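You operate a simulated robot arm through the tools that you are given. There is no shell and no other tool.

Carry out the task below with a simulated robot arm. There is one attempt and no reset: what you move stays moved.

JOB
Stir the dye layer into tank No. 62.
Fine: start with the dial at slow, go up to full, switch off when the colour is even and set the dial to half.

Only the result counts: the job must be done as asked and must still hold three seconds after the hand-in. Knocking over, shifting, dropping, spilling or breaking anything else fails it.

ROBOT AND FRAMES
A 6-joint arm with a three-finger gripper, fixed in place. Base frame: the origin is on the floor under the middle of its stand, x ahead of it, y to its left, z up. Lengths are in mm, angles in degrees, forces in N, time in s.
It reaches about 1213 mm from its shoulder. Its first joint turns from -166.0 to 166.0 degrees. Payload 4.89 kg.
The TCP is the grasp point between the finger pads, 30 mm short of the fingertips. In the tool frame z runs along the fingers and y along their closing line. The gripper opens to 164 mm; its body begins 125 mm behind the TCP.
Orientation is that of the tool frame in the base frame, as a unit quaternion [w, x, y, z]. With the fingers straight down and closing along the base's y, the tool's x points along the base's -x, its y along +y and its z along -z.

CONTROLS
- The arm moves only by the tool jog_arm. Its argument "moves" is a list of rows, each an object of numbers (a shift or turn left out is 0, a gripper value left out holds the last): "x", "y", "z": the shift along the base's x, y, z in mm; "ax", "ay", "az": the turn, a rotation vector about the base's x, y, z in degrees; "gripper": the closure in counts, from 0 (fully open) to 255 (shut). In form: [{"x": .., "y": .., "z": .., "ax": .., "ay": .., "az": .., "gripper": ..}, ...]. A call has 1 to 20 rows; each row is the pose to reach, as a shift and turn from the pose commanded when the call began. Rows are played at 5 a second. More than 50 mm and 8.6 degrees between two rows, or a gripper value outside its range, and nothing of the call is played. A pose out of reach is approached as far as the arm can. The call stops where the force on the tool passes 40 N (or 10 N more than at its start, if that is more) or the arm is blocked; 0.2 s more then pass. The fingers move at their own pace (about 108 mm/s each) and stop on an object; they squeeze with about 40 N. The grip force told is the motor's: it shows also when the fingers shut on nothing. Time passes only in rows, and 0.2 s behind the last, so rows that repeat a pose let the fingers close. The reply holds the time, the measured pose of the TCP, the force on the tool along the base axes, the opening and the grip force, in the units named above and with some noise, with the torque about the TCP (base axes, N m) and any sound that the robot's microphone picked up, and new pictures: "views" is both (left out), scene, wrist or none.
- Cameras (640 x 400 px; columns grow to the right, rows downward): "scene" is fixed at [233.3, 655, 1815.5]; the picture's right is [-0.99, -0.10, 0.00], its down [-0.04, 0.38, -0.93] and it looks along [0.10, -0.92, -0.38] (base axes); focal length 309 px, centre (320, 200). "wrist" rides on the gripper at [76, -2, -152] in the tool frame; the picture's right is [0.02, 1.00, 0.00], its down [-0.88, 0.02, -0.47] and it looks along [-0.47, 0.01, 0.88] (tool axes); focal length 247 px, centre (320, 200). There is no depth. A picture from a camera that has moved, and an enlarged one, comes with that camera's place and axes in the base frame and with its lens. The place of the scene camera against the robot may be out by one fixed shift of up to 25 mm in any direction.
- raise_lower(by): moves the trunk up (or, below 0, down) by that many mm; the arm rides with it, the base frame stays. It gives what a move gives, with no picture.
- close_up(camera, box): a new picture of the part [left, top, right, bottom] of that camera's present view, enlarged. It takes no simulated time.
- sign_off(): hands the job in; it is judged then, once.

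Nothing tells you positions but the pictures and the camera data. Unless the task says otherwise, let go and move clear before handing in.

The tools are called after "Request:" as a command line: name --argument value ..., lists and objects as JSON in quotes. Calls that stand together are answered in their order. jog_arm: Moves the arm, as the interface text tells. Its arguments: {"type":"object","properties":{"moves":{"type":"array","items":{"type":"object","properties":{"x":{"type":"number"},"y":{"type":"number"},"z":{"type":"number"},"ax":{"type":"number"},"ay":{"type":"number"},"az":{"type":"number"},"gripper":{"type":"number"}}}},"views":{"type":"string","enum":["both","scene","wrist","none"]}},"required":["moves"]} The other tools are called the same way: raise_lower (by) moves the trunk up or down; close_up (camera, box) takes an enlarged picture of a part of a camera's view; sign_off () hands the job in.

At the start:

```text
time: 0.0
ee_pos: [103.8, -597.7, 1452.0]
ee_rot: [0.0, 0.001, 1.0, 0.0]
ft_force: [0.9, -0.3, 0.4]
moment: [-0.05, -0.05, -0.01]
gripper_width: 164.0
gripper_force: 0.1
trunk travel left (down, up): [-250.0, 140.0]
```

scene: 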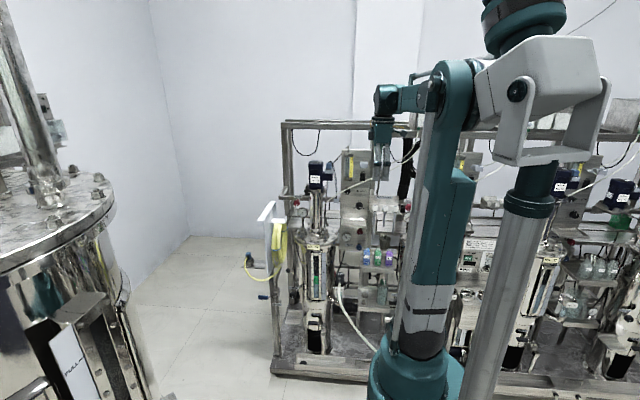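
wrist: 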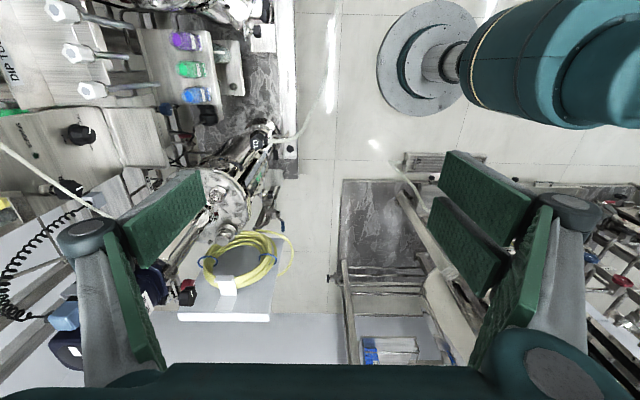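

The scene shows a rack of tanks with stirrer motors behind the arm, and the wrist view looks down on the same rack. I'll enlarge several areas to find tank No. 62 and its dial and switch.

Request:
close_up --camera "scene" --box '[260, 110, 420, 210]'

Request:
close_up --camera "scene" --box '[260, 200, 420, 300]'

Request:
close_up --camera "scene" --box '[480, 120, 640, 220]'

Request:
close_up --camera "scene" --box '[440, 200, 640, 325]'

Request:
close_up --camera "wrist" --box '[0, 0, 320, 200]'

Request:
close_up --camera "wrist" --box '[160, 100, 320, 200]'

Request:
close_up --camera "scene" --box '[0, 100, 160, 400]'

```text
4.00 times, centred on (340, 160) of scene
camera zoom: at [233.3, 655.0, 1815.5], right [-0.99, -0.1, 0.0], down [-0.04, 0.38, -0.93], along [0.1, -0.92, -0.38], focal length 1235 px, centre (240, 360)
```

zoom: 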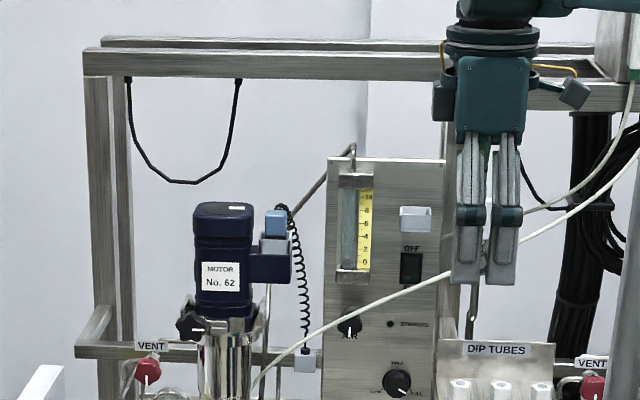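

```text
4.00 times, centred on (340, 250) of scene
camera zoom: at [233.3, 655.0, 1815.5], right [-0.99, -0.1, 0.0], down [-0.04, 0.38, -0.93], along [0.1, -0.92, -0.38], focal length 1235 px, centre (240, 0)
```

zoom: 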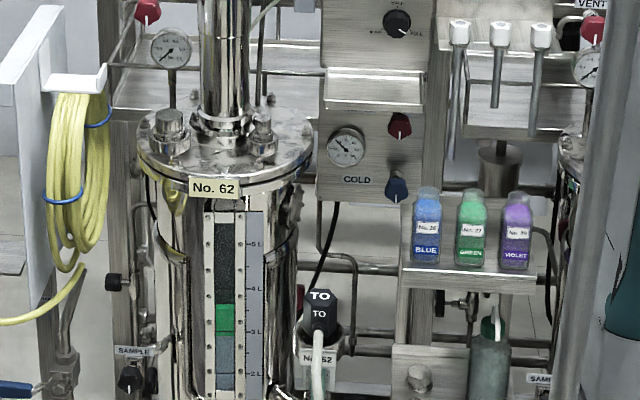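

```text
4.00 times, centred on (560, 170) of scene
camera zoom: at [233.3, 655.0, 1815.5], right [-0.99, -0.1, 0.0], down [-0.04, 0.38, -0.93], along [0.1, -0.92, -0.38], focal length 1235 px, centre (-640, 320)
```

zoom: 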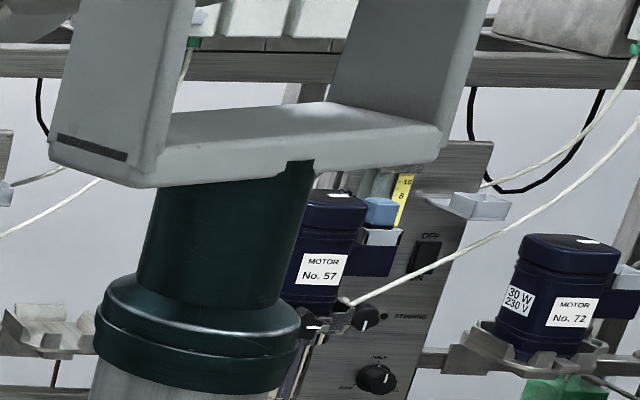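

```text
3.20 times, centred on (540, 262) of scene
camera zoom: at [233.3, 655.0, 1815.5], right [-0.99, -0.1, 0.0], down [-0.04, 0.38, -0.93], along [0.1, -0.92, -0.38], focal length 988 px, centre (-384, 0)
```

zoom: 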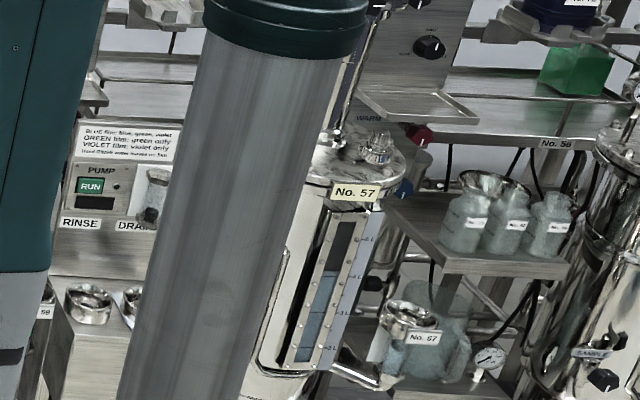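

```text
2.00 times, centred on (160, 100) of wrist
camera zoom: at [30.2, -599.3, 1603.6], right [-0.02, 1.0, 0.0], down [0.88, 0.02, 0.47], along [0.47, 0.01, -0.88], focal length 494 px, centre (640, 400)
```

zoom: 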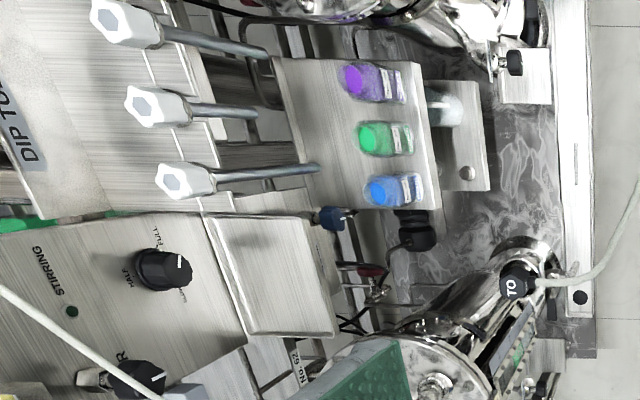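

```text
4.00 times, centred on (240, 150) of wrist
camera zoom: at [30.2, -599.3, 1603.6], right [-0.02, 1.0, 0.0], down [0.88, 0.02, 0.47], along [0.47, 0.01, -0.88], focal length 988 px, centre (640, 400)
```

zoom: 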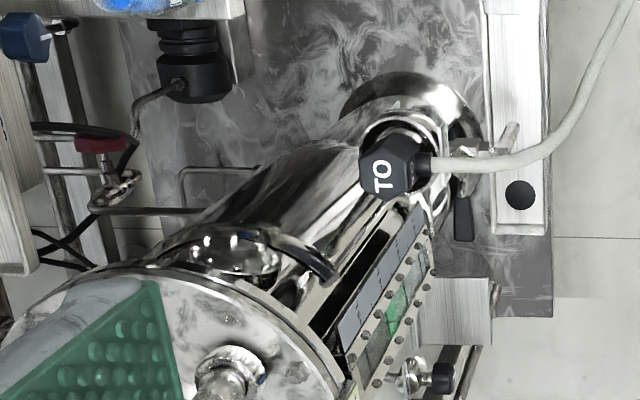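

```text
1.33 times, centred on (80, 250) of scene
camera zoom: at [233.3, 655.0, 1815.5], right [-0.99, -0.1, 0.0], down [-0.04, 0.38, -0.93], along [0.1, -0.92, -0.38], focal length 412 px, centre (640, 133)
```

zoom: 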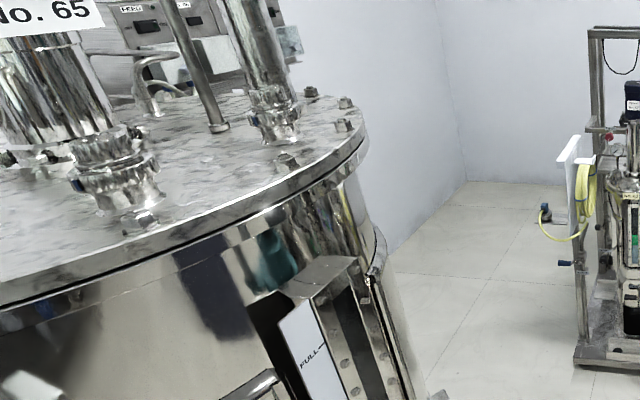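

I can see motor No. 62, with a panel to its right carrying a rocker switch, a STIRRING lamp and a dial. I'll zoom in further on the panel and on the motor plug.

Request:
close_up --camera "scene" --box '[335, 140, 399, 180]'

Request:
close_up --camera "scene" --box '[335, 180, 399, 220]'

Request:
close_up --camera "scene" --box '[290, 155, 354, 195]'

Request:
close_up --camera "scene" --box '[290, 240, 354, 280]'

Request:
close_up --camera "scene" --box '[290, 270, 354, 310]'

Request:
close_up --camera "wrist" --box '[0, 80, 160, 180]'

Request:
close_up --camera "wrist" --box '[0, 180, 160, 400]'

Request:
close_up --camera "wrist" --box '[140, 200, 300, 300]'

```text
10.00 times, centred on (367, 160) of scene
camera zoom: at [233.3, 655.0, 1815.5], right [-0.99, -0.1, 0.0], down [-0.04, 0.38, -0.93], along [0.1, -0.92, -0.38], focal length 3088 px, centre (-150, 600)
```

zoom: 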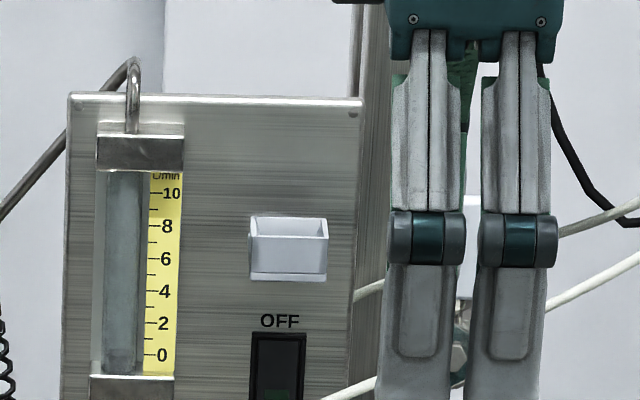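

```text
10.00 times, centred on (367, 200) of scene
camera zoom: at [233.3, 655.0, 1815.5], right [-0.99, -0.1, 0.0], down [-0.04, 0.38, -0.93], along [0.1, -0.92, -0.38], focal length 3088 px, centre (-150, 200)
```

zoom: 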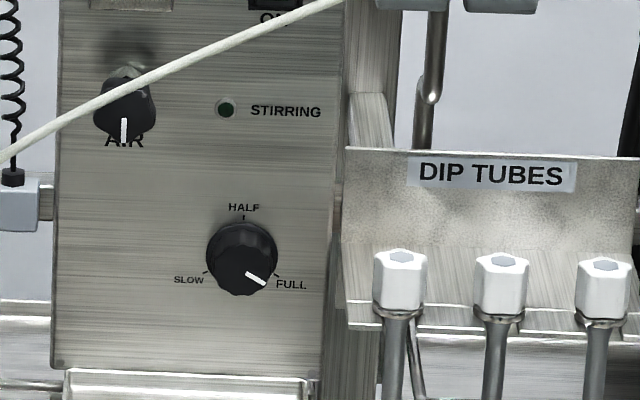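

```text
10.00 times, centred on (322, 175) of scene
camera zoom: at [233.3, 655.0, 1815.5], right [-0.99, -0.1, 0.0], down [-0.04, 0.38, -0.93], along [0.1, -0.92, -0.38], focal length 3088 px, centre (300, 450)
```

zoom: 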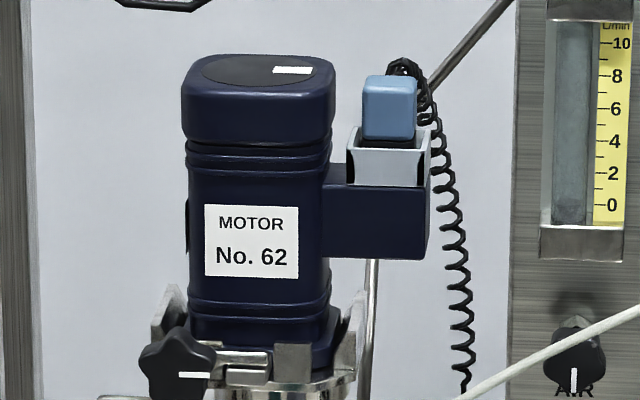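

```text
10.00 times, centred on (322, 260) of scene
camera zoom: at [233.3, 655.0, 1815.5], right [-0.99, -0.1, 0.0], down [-0.04, 0.38, -0.93], along [0.1, -0.92, -0.38], focal length 3088 px, centre (300, -400)
```

zoom: 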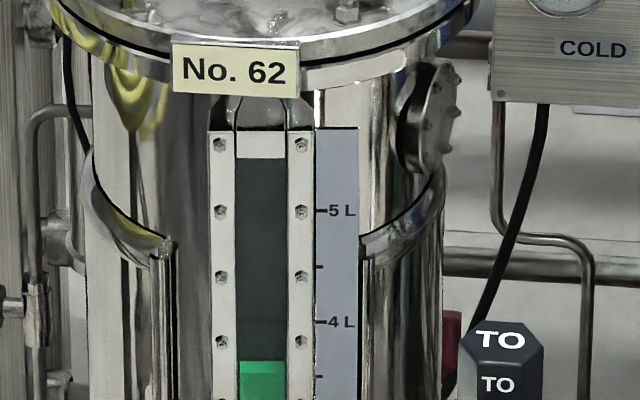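

```text
10.00 times, centred on (322, 290) of scene
camera zoom: at [233.3, 655.0, 1815.5], right [-0.99, -0.1, 0.0], down [-0.04, 0.38, -0.93], along [0.1, -0.92, -0.38], focal length 3088 px, centre (300, -700)
```

zoom: 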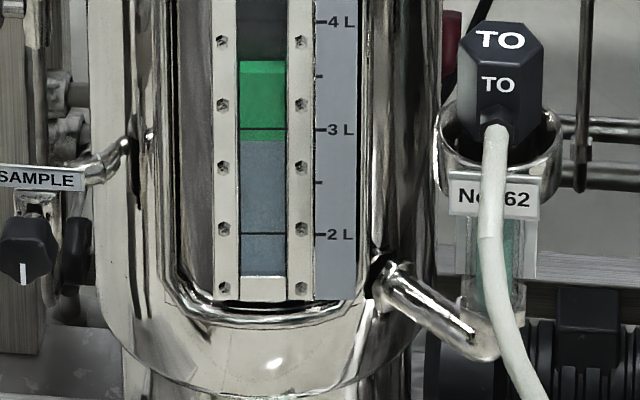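

```text
4.00 times, centred on (80, 130) of wrist
camera zoom: at [30.2, -599.3, 1603.6], right [-0.02, 1.0, 0.0], down [0.88, 0.02, 0.47], along [0.47, 0.01, -0.88], focal length 988 px, centre (1280, 480)
```

zoom: 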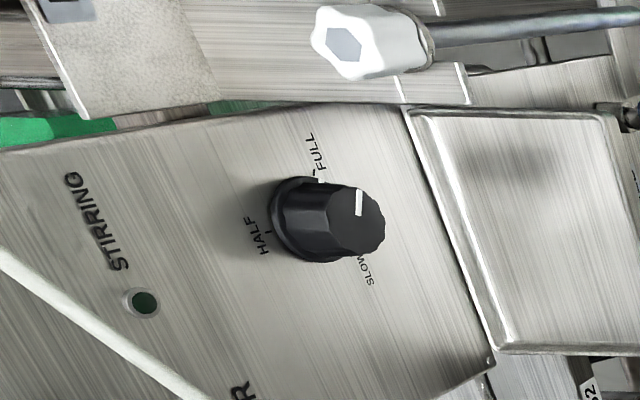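

```text
1.82 times, centred on (80, 290) of wrist
camera zoom: at [30.2, -599.3, 1603.6], right [-0.02, 1.0, 0.0], down [0.88, 0.02, 0.47], along [0.47, 0.01, -0.88], focal length 449 px, centre (756, 36)
```

zoom: 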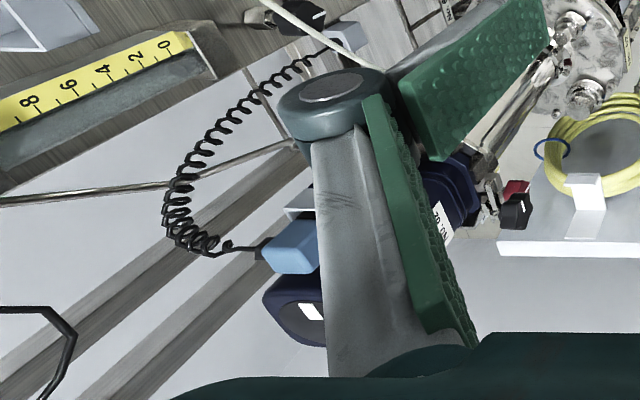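

```text
4.00 times, centred on (220, 250) of wrist
camera zoom: at [30.2, -599.3, 1603.6], right [-0.02, 1.0, 0.0], down [0.88, 0.02, 0.47], along [0.47, 0.01, -0.88], focal length 988 px, centre (720, 0)
```

zoom: 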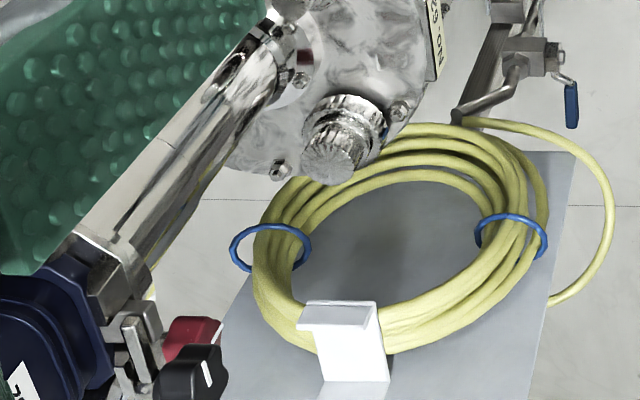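

Tank 62's panel faces +y, at roughly x≈100–270, y≈-1110, z≈1000–1350. The dial reads FULL, and the rocker is OFF at its top with ON below. I'll turn the tool to point horizontally at the panel (-y), well away from it, so the wrist camera can look.

Request:
jog_arm --moves '[{"y": 10, "ax": -4.95, "ay": 4.95, "az": 4.95}, {"y": 20, "ax": -9.9, "ay": 9.9, "az": 9.9}, {"y": 30, "ax": -14.84, "ay": 14.84, "az": 14.84}, {"y": 40, "ax": -19.79, "ay": 19.79, "az": 19.79}, {"y": 50, "ax": -24.74, "ay": 24.74, "az": 24.74}, {"y": 60, "ax": -29.69, "ay": 29.69, "az": 29.69}, {"y": 70, "ax": -34.64, "ay": 34.64, "az": 34.64}]'

```text
time: 1.1
ee_pos: [132.8, -650.2, 1475.3]
ee_rot: [-0.177, -0.173, 0.953, -0.177]
ft_force: [-0.7, -0.4, 1.0]
moment: [-0.04, -0.21, 0.12]
gripper_width: 164.0
gripper_force: 0.1
trunk travel left (down, up): [-250.0, 140.0]
stopped in row 5: the arm was blocked; the commanded pose is now the measured one
camera wrist: at [109.9, -610.3, 1638.9], right [-0.41, 0.87, -0.27], down [0.9, 0.44, 0.06], along [0.17, -0.22, -0.96], focal length 247 px, centre (320, 200)
```

scene: 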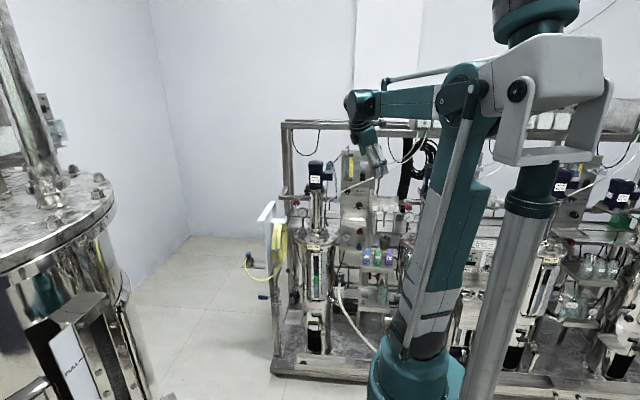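
wrist: 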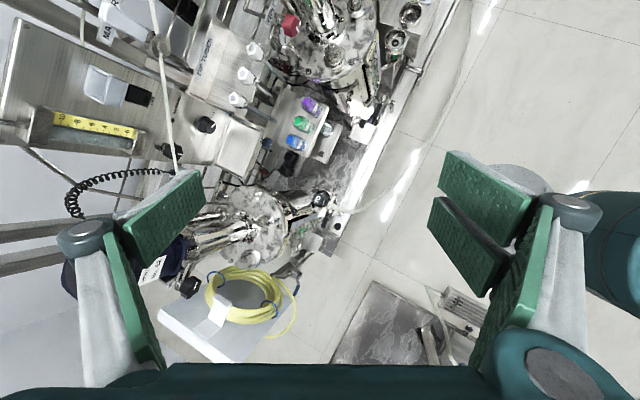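

The arm stopped when moving +y while turning, probably because it is folded near a limit there. I'll try a small pure translation outward and down, with no turn, to see how it responds.

Request:
jog_arm --moves '[{"y": -15, "z": -25}, {"y": -30, "z": -50}, {"y": -45, "z": -75}]'

```text
time: 1.9
ee_pos: [132.5, -691.9, 1400.6]
ee_rot: [-0.177, -0.172, 0.953, -0.176]
ft_force: [0.4, 0.2, 0.8]
moment: [-0.07, -0.07, 0.08]
gripper_width: 163.8
gripper_force: 0.1
trunk travel left (down, up): [-250.0, 140.0]
camera wrist: at [110.1, -652.9, 1564.0], right [-0.41, 0.87, -0.27], down [0.9, 0.44, 0.06], along [0.17, -0.22, -0.96], focal length 247 px, centre (320, 200)
```

scene: 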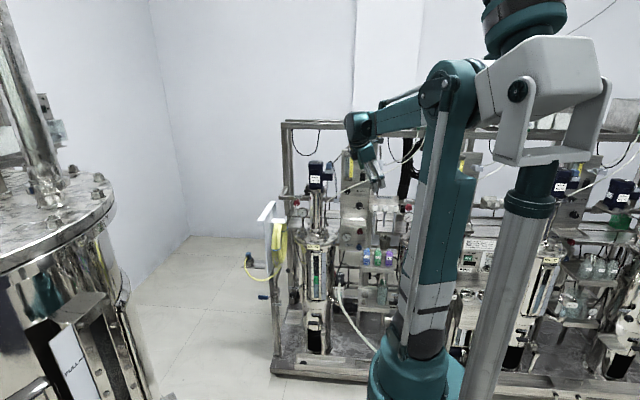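
wrist: 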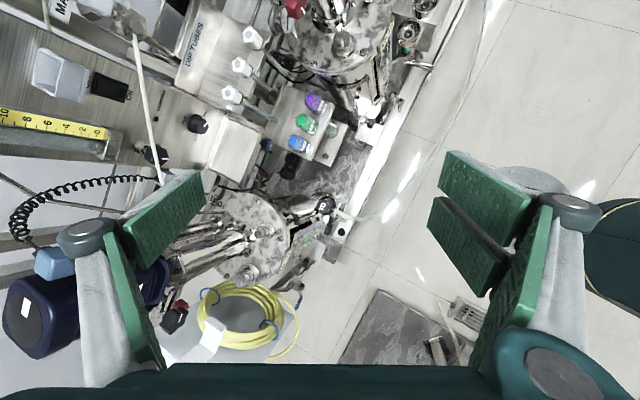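

Translation works there. Now I'll continue the turn toward -y while moving outward and slightly down.

Request:
jog_arm --moves '[{"y": -10, "z": -5, "ax": -4.89, "ay": 4.89, "az": 4.89}, {"y": -20, "z": -10, "ax": -9.78, "ay": 9.78, "az": 9.78}, {"y": -30, "z": -15, "ax": -14.67, "ay": 14.67, "az": 14.67}, {"y": -40, "z": -20, "ax": -19.56, "ay": 19.56, "az": 19.56}, {"y": -50, "z": -25, "ax": -24.45, "ay": 24.45, "az": 24.45}]'

```text
time: 3.1
ee_pos: [132.5, -742.0, 1374.7]
ee_rot: [-0.365, -0.36, 0.777, -0.365]
ft_force: [0.5, -0.1, -0.3]
moment: [0.01, -0.04, 0.0]
gripper_width: 164.3
gripper_force: 0.1
trunk travel left (down, up): [-250.0, 140.0]
camera wrist: at [145.6, -639.2, 1510.0], right [-0.84, 0.47, -0.29], down [0.55, 0.66, -0.51], along [-0.05, -0.59, -0.81], focal length 247 px, centre (320, 200)
```

scene: 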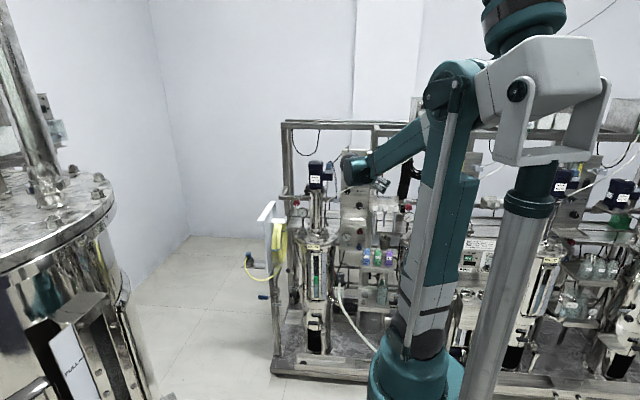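
wrist: 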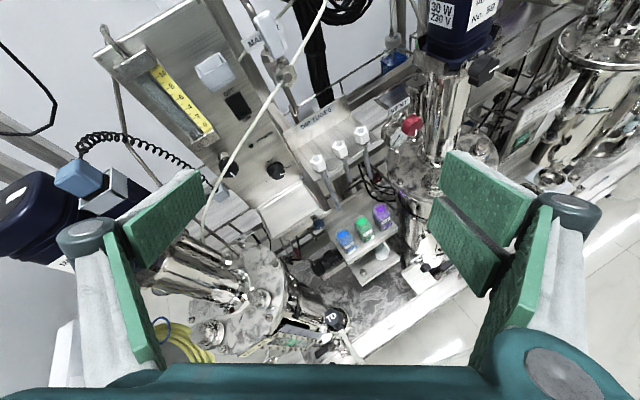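

The view now includes the whole panel and a neighbouring motor on the right. I'll finish the turn and partly close the gripper to make it slimmer.

Request:
jog_arm --moves '[{"z": -10, "ax": -4.85, "ay": 4.85, "az": 4.85, "gripper": 100}, {"z": -20, "ax": -9.7, "ay": 9.7, "az": 9.7}, {"z": -30, "ax": -14.55, "ay": 14.55, "az": 14.55}, {"z": -40, "ax": -19.4, "ay": 19.4, "az": 19.4}, {"z": -50, "ax": -24.25, "ay": 24.25, "az": 24.25}]'

```text
time: 4.3
ee_pos: [134.3, -741.9, 1324.4]
ee_rot: [0.499, 0.498, -0.501, 0.502]
ft_force: [1.0, 0.6, -0.5]
moment: [0.04, 0.02, -0.06]
gripper_width: 99.6
gripper_force: 0.0
trunk travel left (down, up): [-250.0, 140.0]
camera wrist: at [136.6, -589.9, 1400.3], right [-1.0, 0.0, 0.02], down [-0.01, 0.47, -0.88], along [-0.01, -0.88, -0.47], focal length 247 px, centre (320, 200)
```

scene: 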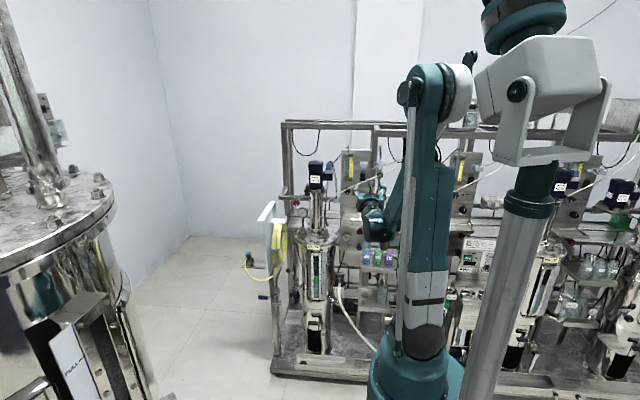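
wrist: 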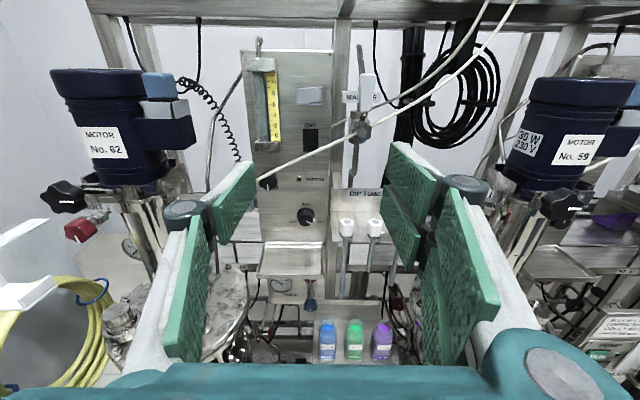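

The wrist camera now views the panel upright, with motors 62 and 59 on either side and a white cable crossing the panel. I'll zoom in for detail.

Request:
close_up --camera "wrist" --box '[240, 40, 400, 140]'

Request:
close_up --camera "wrist" --box '[240, 140, 400, 240]'

Request:
close_up --camera "wrist" --box '[280, 80, 344, 120]'

Request:
close_up --camera "wrist" --box '[280, 120, 344, 160]'

Request:
close_up --camera "wrist" --box '[273, 195, 337, 235]'

Request:
close_up --camera "wrist" --box '[340, 0, 520, 140]'

```text
4.00 times, centred on (320, 90) of wrist
camera zoom: at [136.6, -589.9, 1400.3], right [-1.0, 0.0, 0.02], down [-0.01, 0.47, -0.88], along [-0.01, -0.88, -0.47], focal length 988 px, centre (320, 640)
```

zoom: 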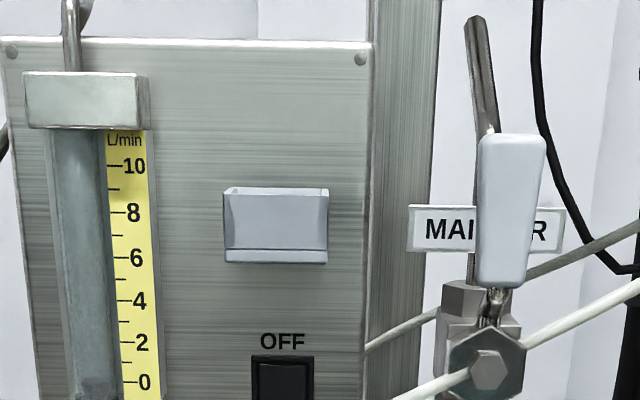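

```text
4.00 times, centred on (320, 190) of wrist
camera zoom: at [136.6, -589.9, 1400.3], right [-1.0, 0.0, 0.02], down [-0.01, 0.47, -0.88], along [-0.01, -0.88, -0.47], focal length 988 px, centre (320, 240)
```

zoom: 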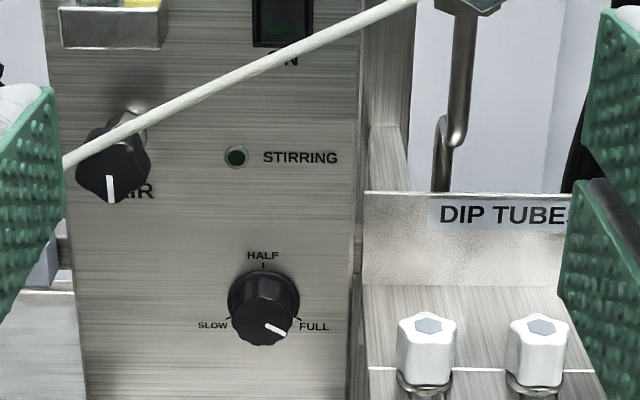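

```text
10.00 times, centred on (312, 100) of wrist
camera zoom: at [136.6, -589.9, 1400.3], right [-1.0, 0.0, 0.02], down [-0.01, 0.47, -0.88], along [-0.01, -0.88, -0.47], focal length 2470 px, centre (400, 1200)
```

zoom: 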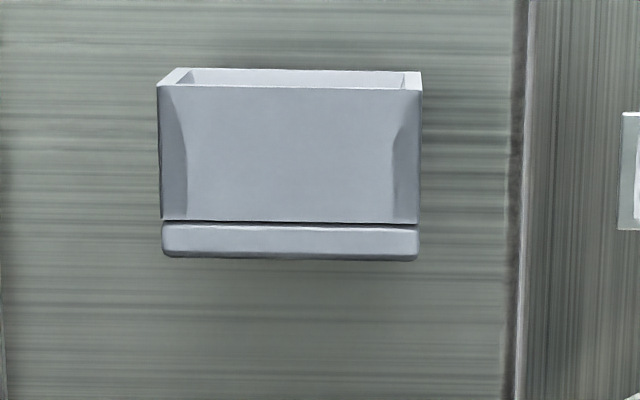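

```text
10.00 times, centred on (312, 140) of wrist
camera zoom: at [136.6, -589.9, 1400.3], right [-1.0, 0.0, 0.02], down [-0.01, 0.47, -0.88], along [-0.01, -0.88, -0.47], focal length 2470 px, centre (400, 800)
```

zoom: 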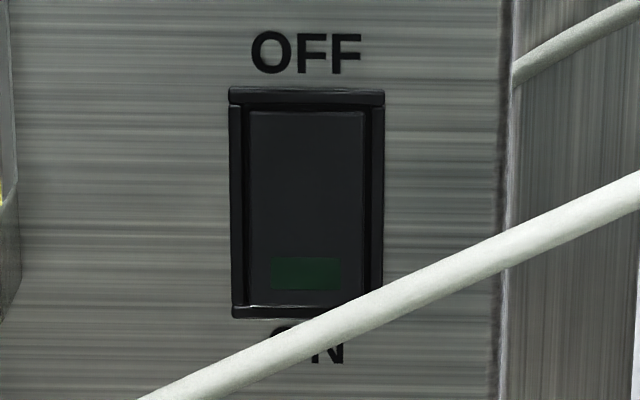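

```text
10.00 times, centred on (305, 215) of wrist
camera zoom: at [136.6, -589.9, 1400.3], right [-1.0, 0.0, 0.02], down [-0.01, 0.47, -0.88], along [-0.01, -0.88, -0.47], focal length 2470 px, centre (470, 50)
```

zoom: 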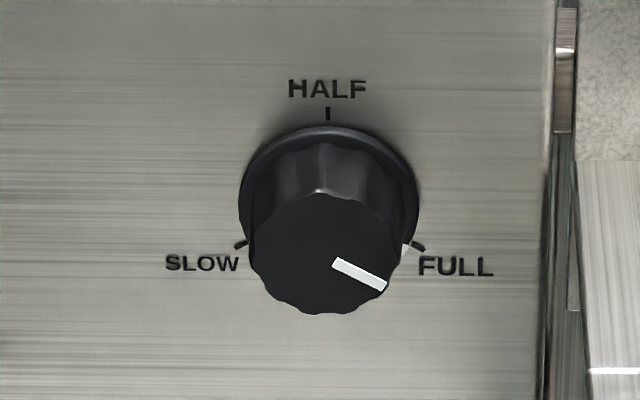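

```text
2.86 times, centred on (430, 70) of wrist
camera zoom: at [136.6, -589.9, 1400.3], right [-1.0, 0.0, 0.02], down [-0.01, 0.47, -0.88], along [-0.01, -0.88, -0.47], focal length 706 px, centre (6, 571)
```

zoom: 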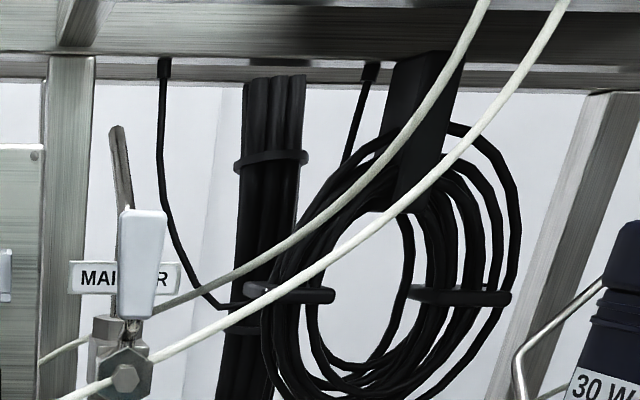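

The rocker is OFF and the lamp is dark. I put the rocker at about (152, -1095, 1269), the dial cap at (165, -1082, 1084), and the white hose about 65 mm in front of the rocker's ON half. I'll narrow the fingers to see how thick they are before working between the dial and the dip-tube shelf.

Request:
jog_arm --moves '[{"gripper": 165}, {"gripper": 165}, {"gripper": 165}]' --views "both"

Request:
close_up --camera "wrist" --box '[180, 120, 500, 320]'

Request:
close_up --camera "scene" --box '[330, 170, 426, 230]'

```text
time: 5.1
ee_pos: [133.5, -742.9, 1325.0]
ee_rot: [0.499, 0.498, -0.501, 0.502]
ft_force: [0.9, 0.1, -0.3]
moment: [0.0, 0.01, 0.0]
gripper_width: 58.0
gripper_force: 0.0
trunk travel left (down, up): [-250.0, 140.0]
camera wrist: at [136.2, -590.5, 1400.6], right [-1.0, 0.0, 0.01], down [-0.01, 0.47, -0.88], along [-0.01, -0.88, -0.47], focal length 247 px, centre (320, 200)
```

scene: 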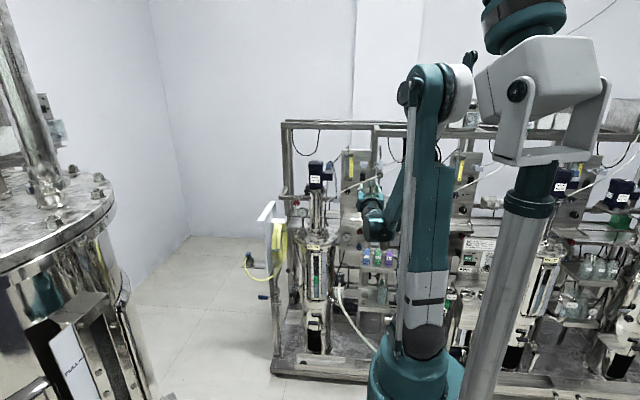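
wrist: 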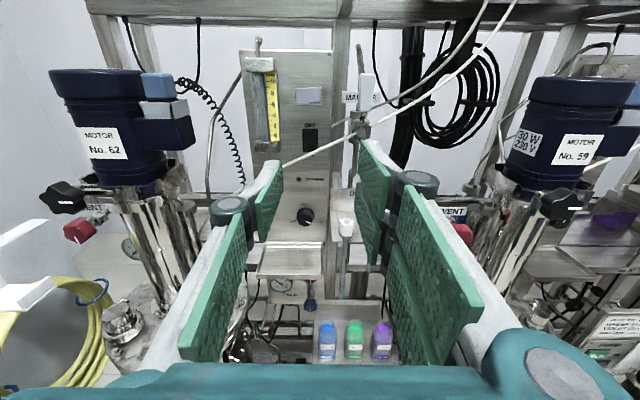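

```text
2.00 times, centred on (340, 220) of wrist
camera zoom: at [136.2, -590.5, 1400.6], right [-1.0, 0.0, 0.01], down [-0.01, 0.47, -0.88], along [-0.01, -0.88, -0.47], focal length 494 px, centre (280, 160)
```

zoom: 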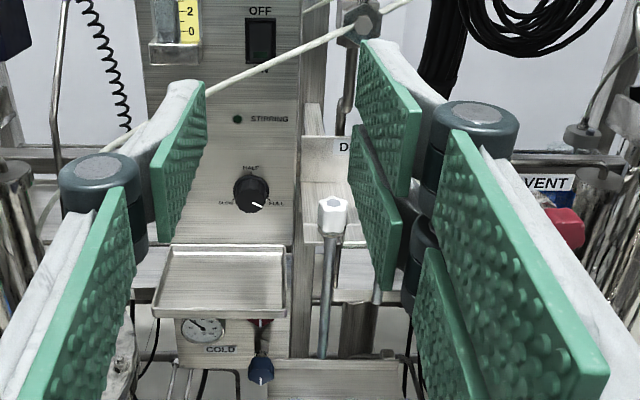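

```text
6.67 times, centred on (378, 200) of scene
camera zoom: at [233.3, 655.0, 1815.5], right [-0.99, -0.1, 0.0], down [-0.04, 0.38, -0.93], along [0.1, -0.92, -0.38], focal length 2059 px, centre (-67, 200)
```

zoom: 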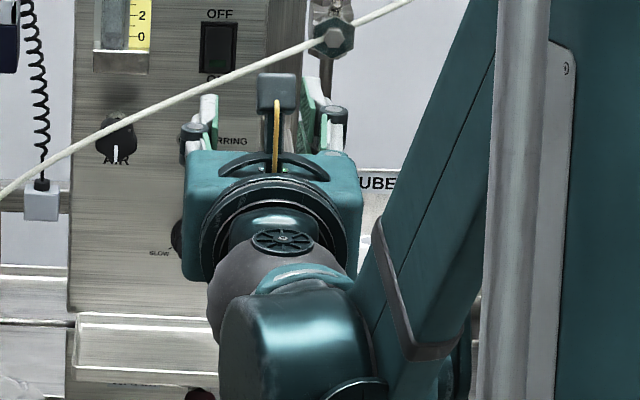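

The fingers are about 15 mm thick at the tips, with knuckles about 80 mm back, so a grip on the dial looks feasible. I'll move in front of the dial, still ~90 mm short of it, for a precise look.

Request:
jog_arm --moves '[{"x": 4, "y": -15, "z": -30}, {"x": 8, "y": -30, "z": -60}, {"x": 12, "y": -45, "z": -90}, {"x": 16, "y": -60, "z": -120}, {"x": 20, "y": -80, "z": -150}, {"x": 24, "y": -105, "z": -180}, {"x": 28, "y": -130, "z": -205}, {"x": 30, "y": -160, "z": -225}, {"x": 31, "y": -190, "z": -235}, {"x": 31, "y": -210, "z": -237}]'

```text
time: 7.3
ee_pos: [164.4, -952.9, 1086.6]
ee_rot: [0.499, 0.498, -0.501, 0.502]
ft_force: [0.3, -1.0, 0.5]
moment: [0.0, 0.0, -0.02]
gripper_width: 57.8
gripper_force: 0.0
out of reach, approached as far as the arm can: row 6, 7, 8
trunk travel left (down, up): [-250.0, 140.0]
camera wrist: at [167.0, -800.5, 1162.8], right [-1.0, 0.0, 0.01], down [-0.01, 0.47, -0.88], along [-0.01, -0.88, -0.47], focal length 247 px, centre (320, 200)
```

scene: 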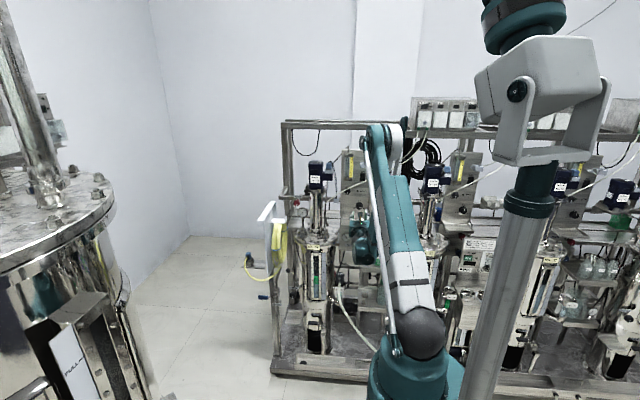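
wrist: 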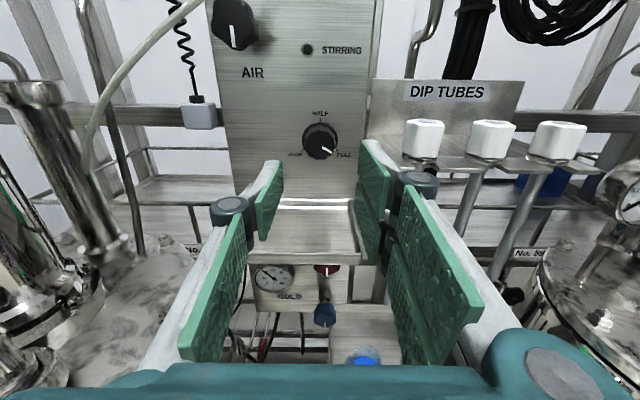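

I'm now right in front of the dial. I'll zoom in for precise dial coordinates and clearances.

Request:
close_up --camera "wrist" --box '[272, 100, 368, 160]'

Request:
close_up --camera "wrist" --box '[200, 80, 440, 230]'

Request:
close_up --camera "scene" --box '[320, 110, 448, 190]'

Request:
close_up --camera "scene" --box '[320, 180, 448, 260]'

```text
6.67 times, centred on (320, 130) of wrist
camera zoom: at [167.0, -800.5, 1162.8], right [-1.0, 0.0, 0.01], down [-0.01, 0.47, -0.88], along [-0.01, -0.88, -0.47], focal length 1646 px, centre (320, 667)
```

zoom: 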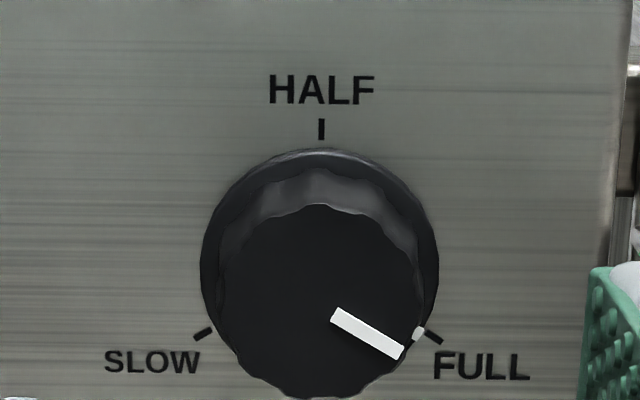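

```text
2.67 times, centred on (320, 155) of wrist
camera zoom: at [167.0, -800.5, 1162.8], right [-1.0, 0.0, 0.01], down [-0.01, 0.47, -0.88], along [-0.01, -0.88, -0.47], focal length 659 px, centre (320, 320)
```

zoom: 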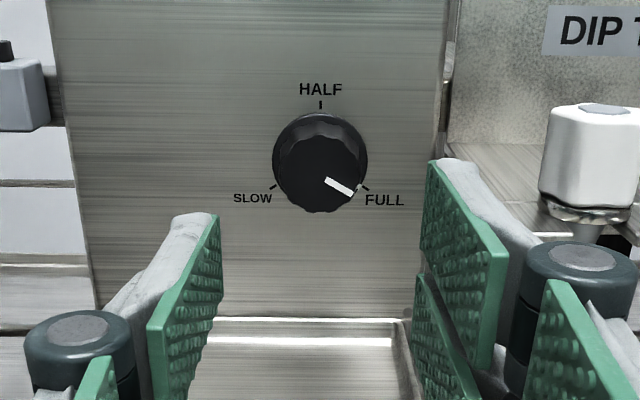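

```text
5.00 times, centred on (384, 150) of scene
camera zoom: at [233.3, 655.0, 1815.5], right [-0.99, -0.1, 0.0], down [-0.04, 0.38, -0.93], along [0.1, -0.92, -0.38], focal length 1544 px, centre (0, 450)
```

zoom: 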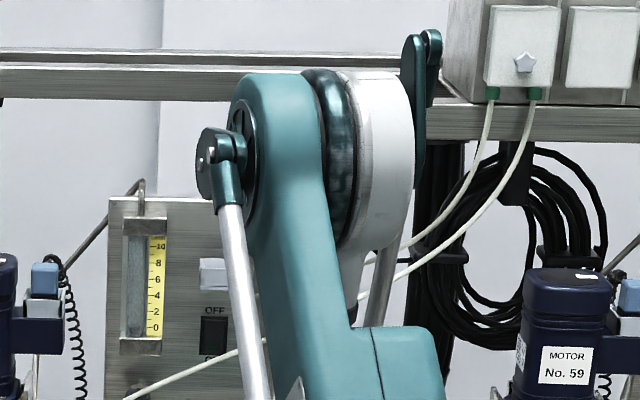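

```text
5.00 times, centred on (384, 220) of scene
camera zoom: at [233.3, 655.0, 1815.5], right [-0.99, -0.1, 0.0], down [-0.04, 0.38, -0.93], along [0.1, -0.92, -0.38], focal length 1544 px, centre (0, 100)
```

zoom: 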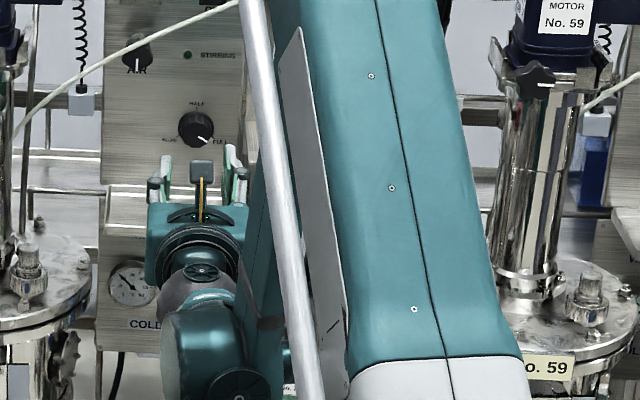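

The panel face is at y≈-1103.7 and the dial axis is at x≈166, z≈1084.7. The ticks sit at ±120°, the cap front is at y≈-1083, and the dip-tube shelf edge is at x≈110. To keep the two-finger side away from the shelf, I'll roll the tool so those fingers point up and the camera sits on the left, which also tests the wrist range.

Request:
jog_arm --moves '[{"ay": 8.2, "gripper": 178}, {"ay": 16.4}, {"ay": 24.6}, {"ay": 32.8}, {"ay": 41}, {"ay": 49.2}, {"ay": 57.4}, {"ay": 65.6}, {"ay": 73.8}, {"ay": 82, "x": 1, "z": -1}, {"ay": 90, "x": 2, "z": -2}]'

```text
time: 9.7
ee_pos: [163.6, -952.2, 1085.4]
ee_rot: [0.716, 0.698, 0.0, 0.006]
ft_force: [0.2, 0.9, -0.1]
moment: [0.03, -0.01, 0.0]
gripper_width: 49.8
gripper_force: 0.1
trunk travel left (down, up): [-250.0, 140.0]
camera wrist: at [241.2, -800.0, 1080.5], right [0.01, 0.02, 1.0], down [-0.88, 0.47, 0.0], along [-0.47, -0.88, 0.03], focal length 247 px, centre (320, 200)
```

scene: 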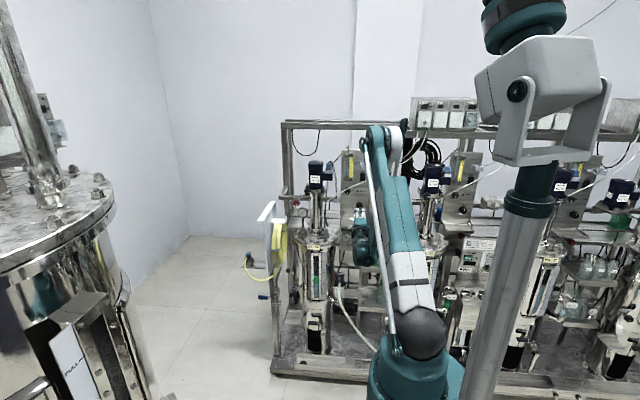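
wrist: 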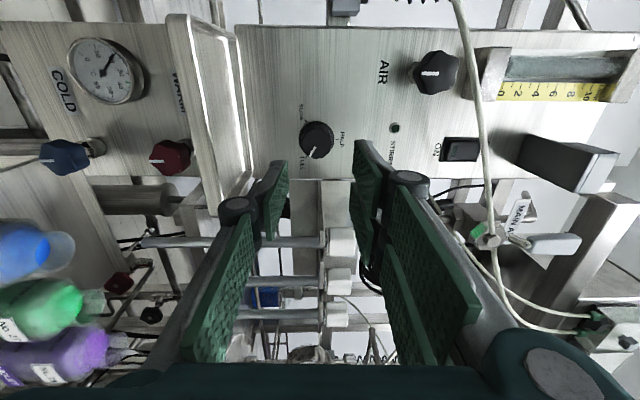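

The roll worked and the fingers are now above and below the dial axis. I'll test the wrist range by rolling on to +210° here in free space.

Request:
jog_arm --moves '[{"ay": 8}, {"ay": 16}, {"ay": 24}, {"ay": 32}, {"ay": 40}, {"ay": 48}, {"ay": 56}, {"ay": 64}, {"ay": 72}, {"ay": 80}, {"ay": 88}, {"ay": 96}, {"ay": 104}, {"ay": 112}, {"ay": 120}]'

```text
time: 12.9
ee_pos: [137.5, -956.8, 1086.5]
ee_rot: [0.604, 0.576, 0.429, -0.345]
ft_force: [0.2, 0.4, 0.4]
moment: [0.0, -0.04, -0.13]
gripper_width: 49.4
gripper_force: 0.1
out of reach, approached as far as the arm can: row 1, 2, 3, 4, 5, 6, 7, 8, 9, 10, 11, 12, 13, 14, 15
trunk travel left (down, up): [-250.0, 140.0]
camera wrist: at [149.2, -799.1, 1019.6], right [0.92, 0.1, 0.38], down [-0.39, 0.4, 0.83], along [-0.07, -0.91, 0.41], focal length 247 px, centre (320, 200)
```

scene: 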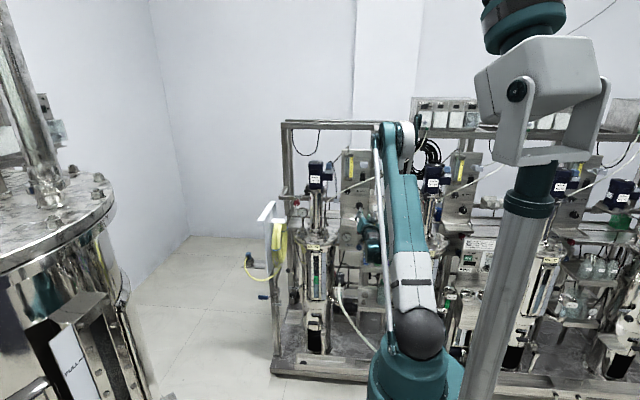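
wrist: 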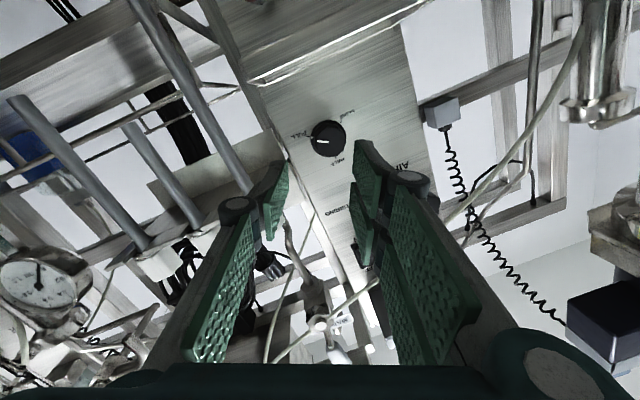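

The wrist reaches its limit just past roll +90°, so I'll back out the same way to about +80°. I'll use the other roll direction for larger sweeps.

Request:
jog_arm --moves '[{"ay": -8.2}, {"ay": -16.4}, {"ay": -24.6}, {"ay": -32.8}, {"ay": -41}, {"ay": -49.2}, {"ay": -57.4}, {"ay": -65.6}, {"ay": -73.8}, {"ay": -82}, {"ay": -90.2}, {"ay": -98.4}, {"ay": -106.6}, {"ay": -114.8}, {"ay": -123}, {"ay": -131}, {"ay": -139}, {"ay": -147}, {"ay": -150}, {"ay": -150}]'

```text
time: 17.1
ee_pos: [136.6, -956.4, 1085.8]
ee_rot: [0.569, 0.483, -0.472, 0.469]
ft_force: [0.5, -0.3, 0.1]
moment: [0.02, 0.02, -0.01]
gripper_width: 49.5
gripper_force: 0.2
out of reach, approached as far as the arm can: row 7, 8, 9, 10, 11, 12, 13, 14, 15, 16
trunk travel left (down, up): [-250.0, 140.0]
camera wrist: at [160.6, -799.4, 1147.3], right [-0.99, 0.1, 0.13], down [-0.08, 0.4, -0.91], along [-0.14, -0.91, -0.39], focal length 247 px, centre (320, 200)
```

scene: 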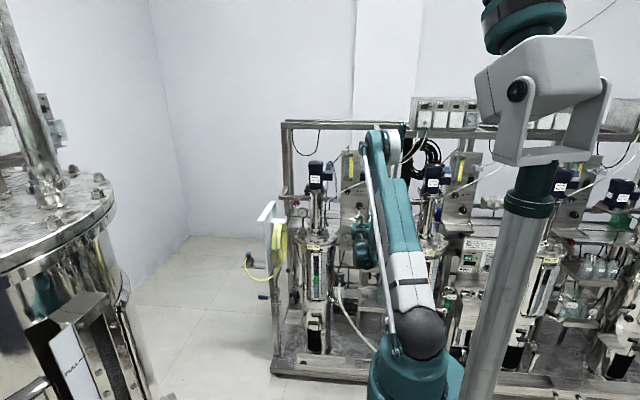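
wrist: 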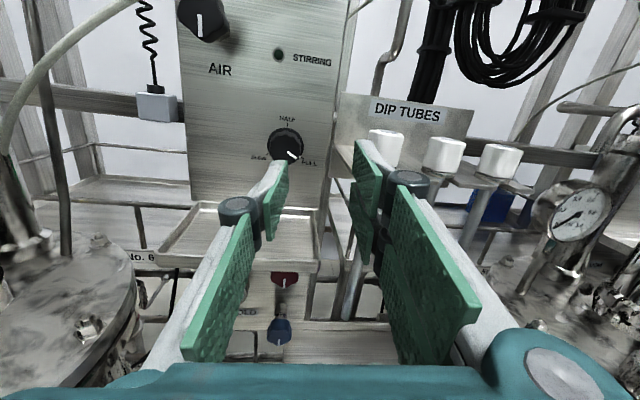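

I'm back near upright, but with a ~9° tilt and a 29 mm x offset left over from that limit. I'll correct to the clean upright pose on the dial axis.

Request:
jog_arm --moves '[{"x": 10, "y": 2, "ax": 1.6, "ay": -2.1, "az": 1.7}, {"x": 20, "y": 4, "ax": 3.2, "ay": -4.2, "az": 3.4}, {"x": 29.4, "y": 6, "z": -1, "ax": 4.76, "ay": -6.36, "az": 5.1}, {"x": 29.4, "y": 6, "z": -1, "ax": 4.76, "ay": -6.36, "az": 5.1}]' --views "wrist"

```text
time: 18.1
ee_pos: [165.6, -949.7, 1084.4]
ee_rot: [0.5, 0.5, -0.5, 0.5]
ft_force: [0.3, 0.3, 0.3]
moment: [0.01, -0.01, 0.0]
gripper_width: 49.6
gripper_force: 0.0
trunk travel left (down, up): [-250.0, 140.0]
camera wrist: at [168.0, -797.6, 1160.5], right [-1.0, 0.0, 0.02], down [-0.02, 0.47, -0.88], along [-0.01, -0.88, -0.47], focal length 247 px, centre (320, 200)
```

wrist: 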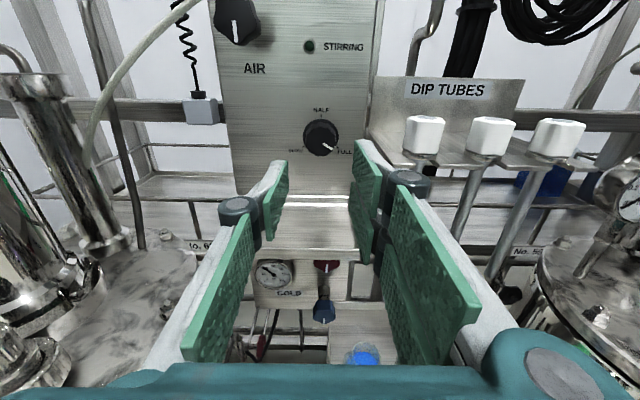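

The pose is clean again at the dial axis, TCP (165.6, -949.7, 1084.4). Now I'll test the negative roll direction.

Request:
jog_arm --moves '[{"ay": -8.2}, {"ay": -16.4}, {"ay": -24.6}, {"ay": -32.8}, {"ay": -41}, {"ay": -49.2}, {"ay": -57.4}, {"ay": -65.6}, {"ay": -73.8}, {"ay": -82}, {"ay": -90}]' --views "wrist"

```text
time: 20.5
ee_pos: [164.5, -950.6, 1085.0]
ee_rot: [0.0, 0.0, 0.708, -0.707]
ft_force: [0.0, 0.5, -0.2]
moment: [0.03, 0.0, -0.04]
gripper_width: 49.3
gripper_force: 0.1
trunk travel left (down, up): [-250.0, 140.0]
camera wrist: at [89.9, -798.4, 1085.7], right [-0.02, 0.0, -1.0], down [0.88, 0.47, -0.02], along [0.47, -0.88, -0.01], focal length 247 px, centre (320, 200)
```

wrist: 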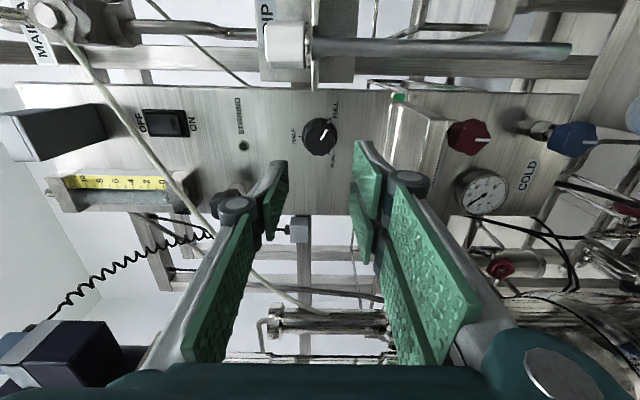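

That direction is fully reachable at -90°. I'll test further, to -210°.

Request:
jog_arm --moves '[{"ay": -8}, {"ay": -16}, {"ay": -24}, {"ay": -32}, {"ay": -40}, {"ay": -48}, {"ay": -56}, {"ay": -64}, {"ay": -72}, {"ay": -80}, {"ay": -88}, {"ay": -96}, {"ay": -104}, {"ay": -112}, {"ay": -120}]' --views "both"

```text
time: 23.7
ee_pos: [165.0, -950.4, 1084.5]
ee_rot: [0.613, 0.613, 0.352, -0.353]
ft_force: [-0.2, 0.2, -0.2]
moment: [-0.03, 0.01, -0.03]
gripper_width: 49.4
gripper_force: 0.1
trunk travel left (down, up): [-250.0, 140.0]
camera wrist: at [203.6, -798.4, 1016.6], right [0.88, 0.0, 0.48], down [-0.42, 0.47, 0.77], along [-0.23, -0.88, 0.42], focal length 247 px, centre (320, 200)
```

scene: 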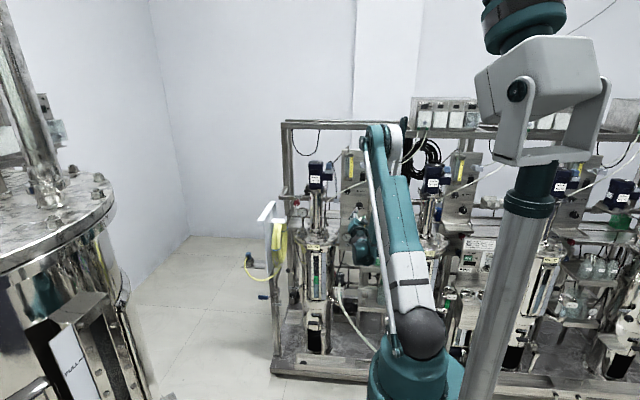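
wrist: 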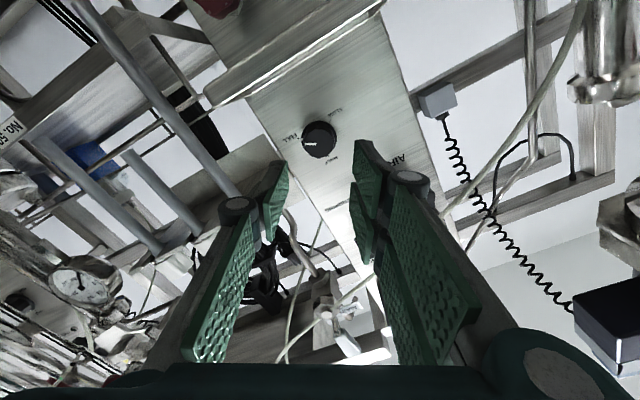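

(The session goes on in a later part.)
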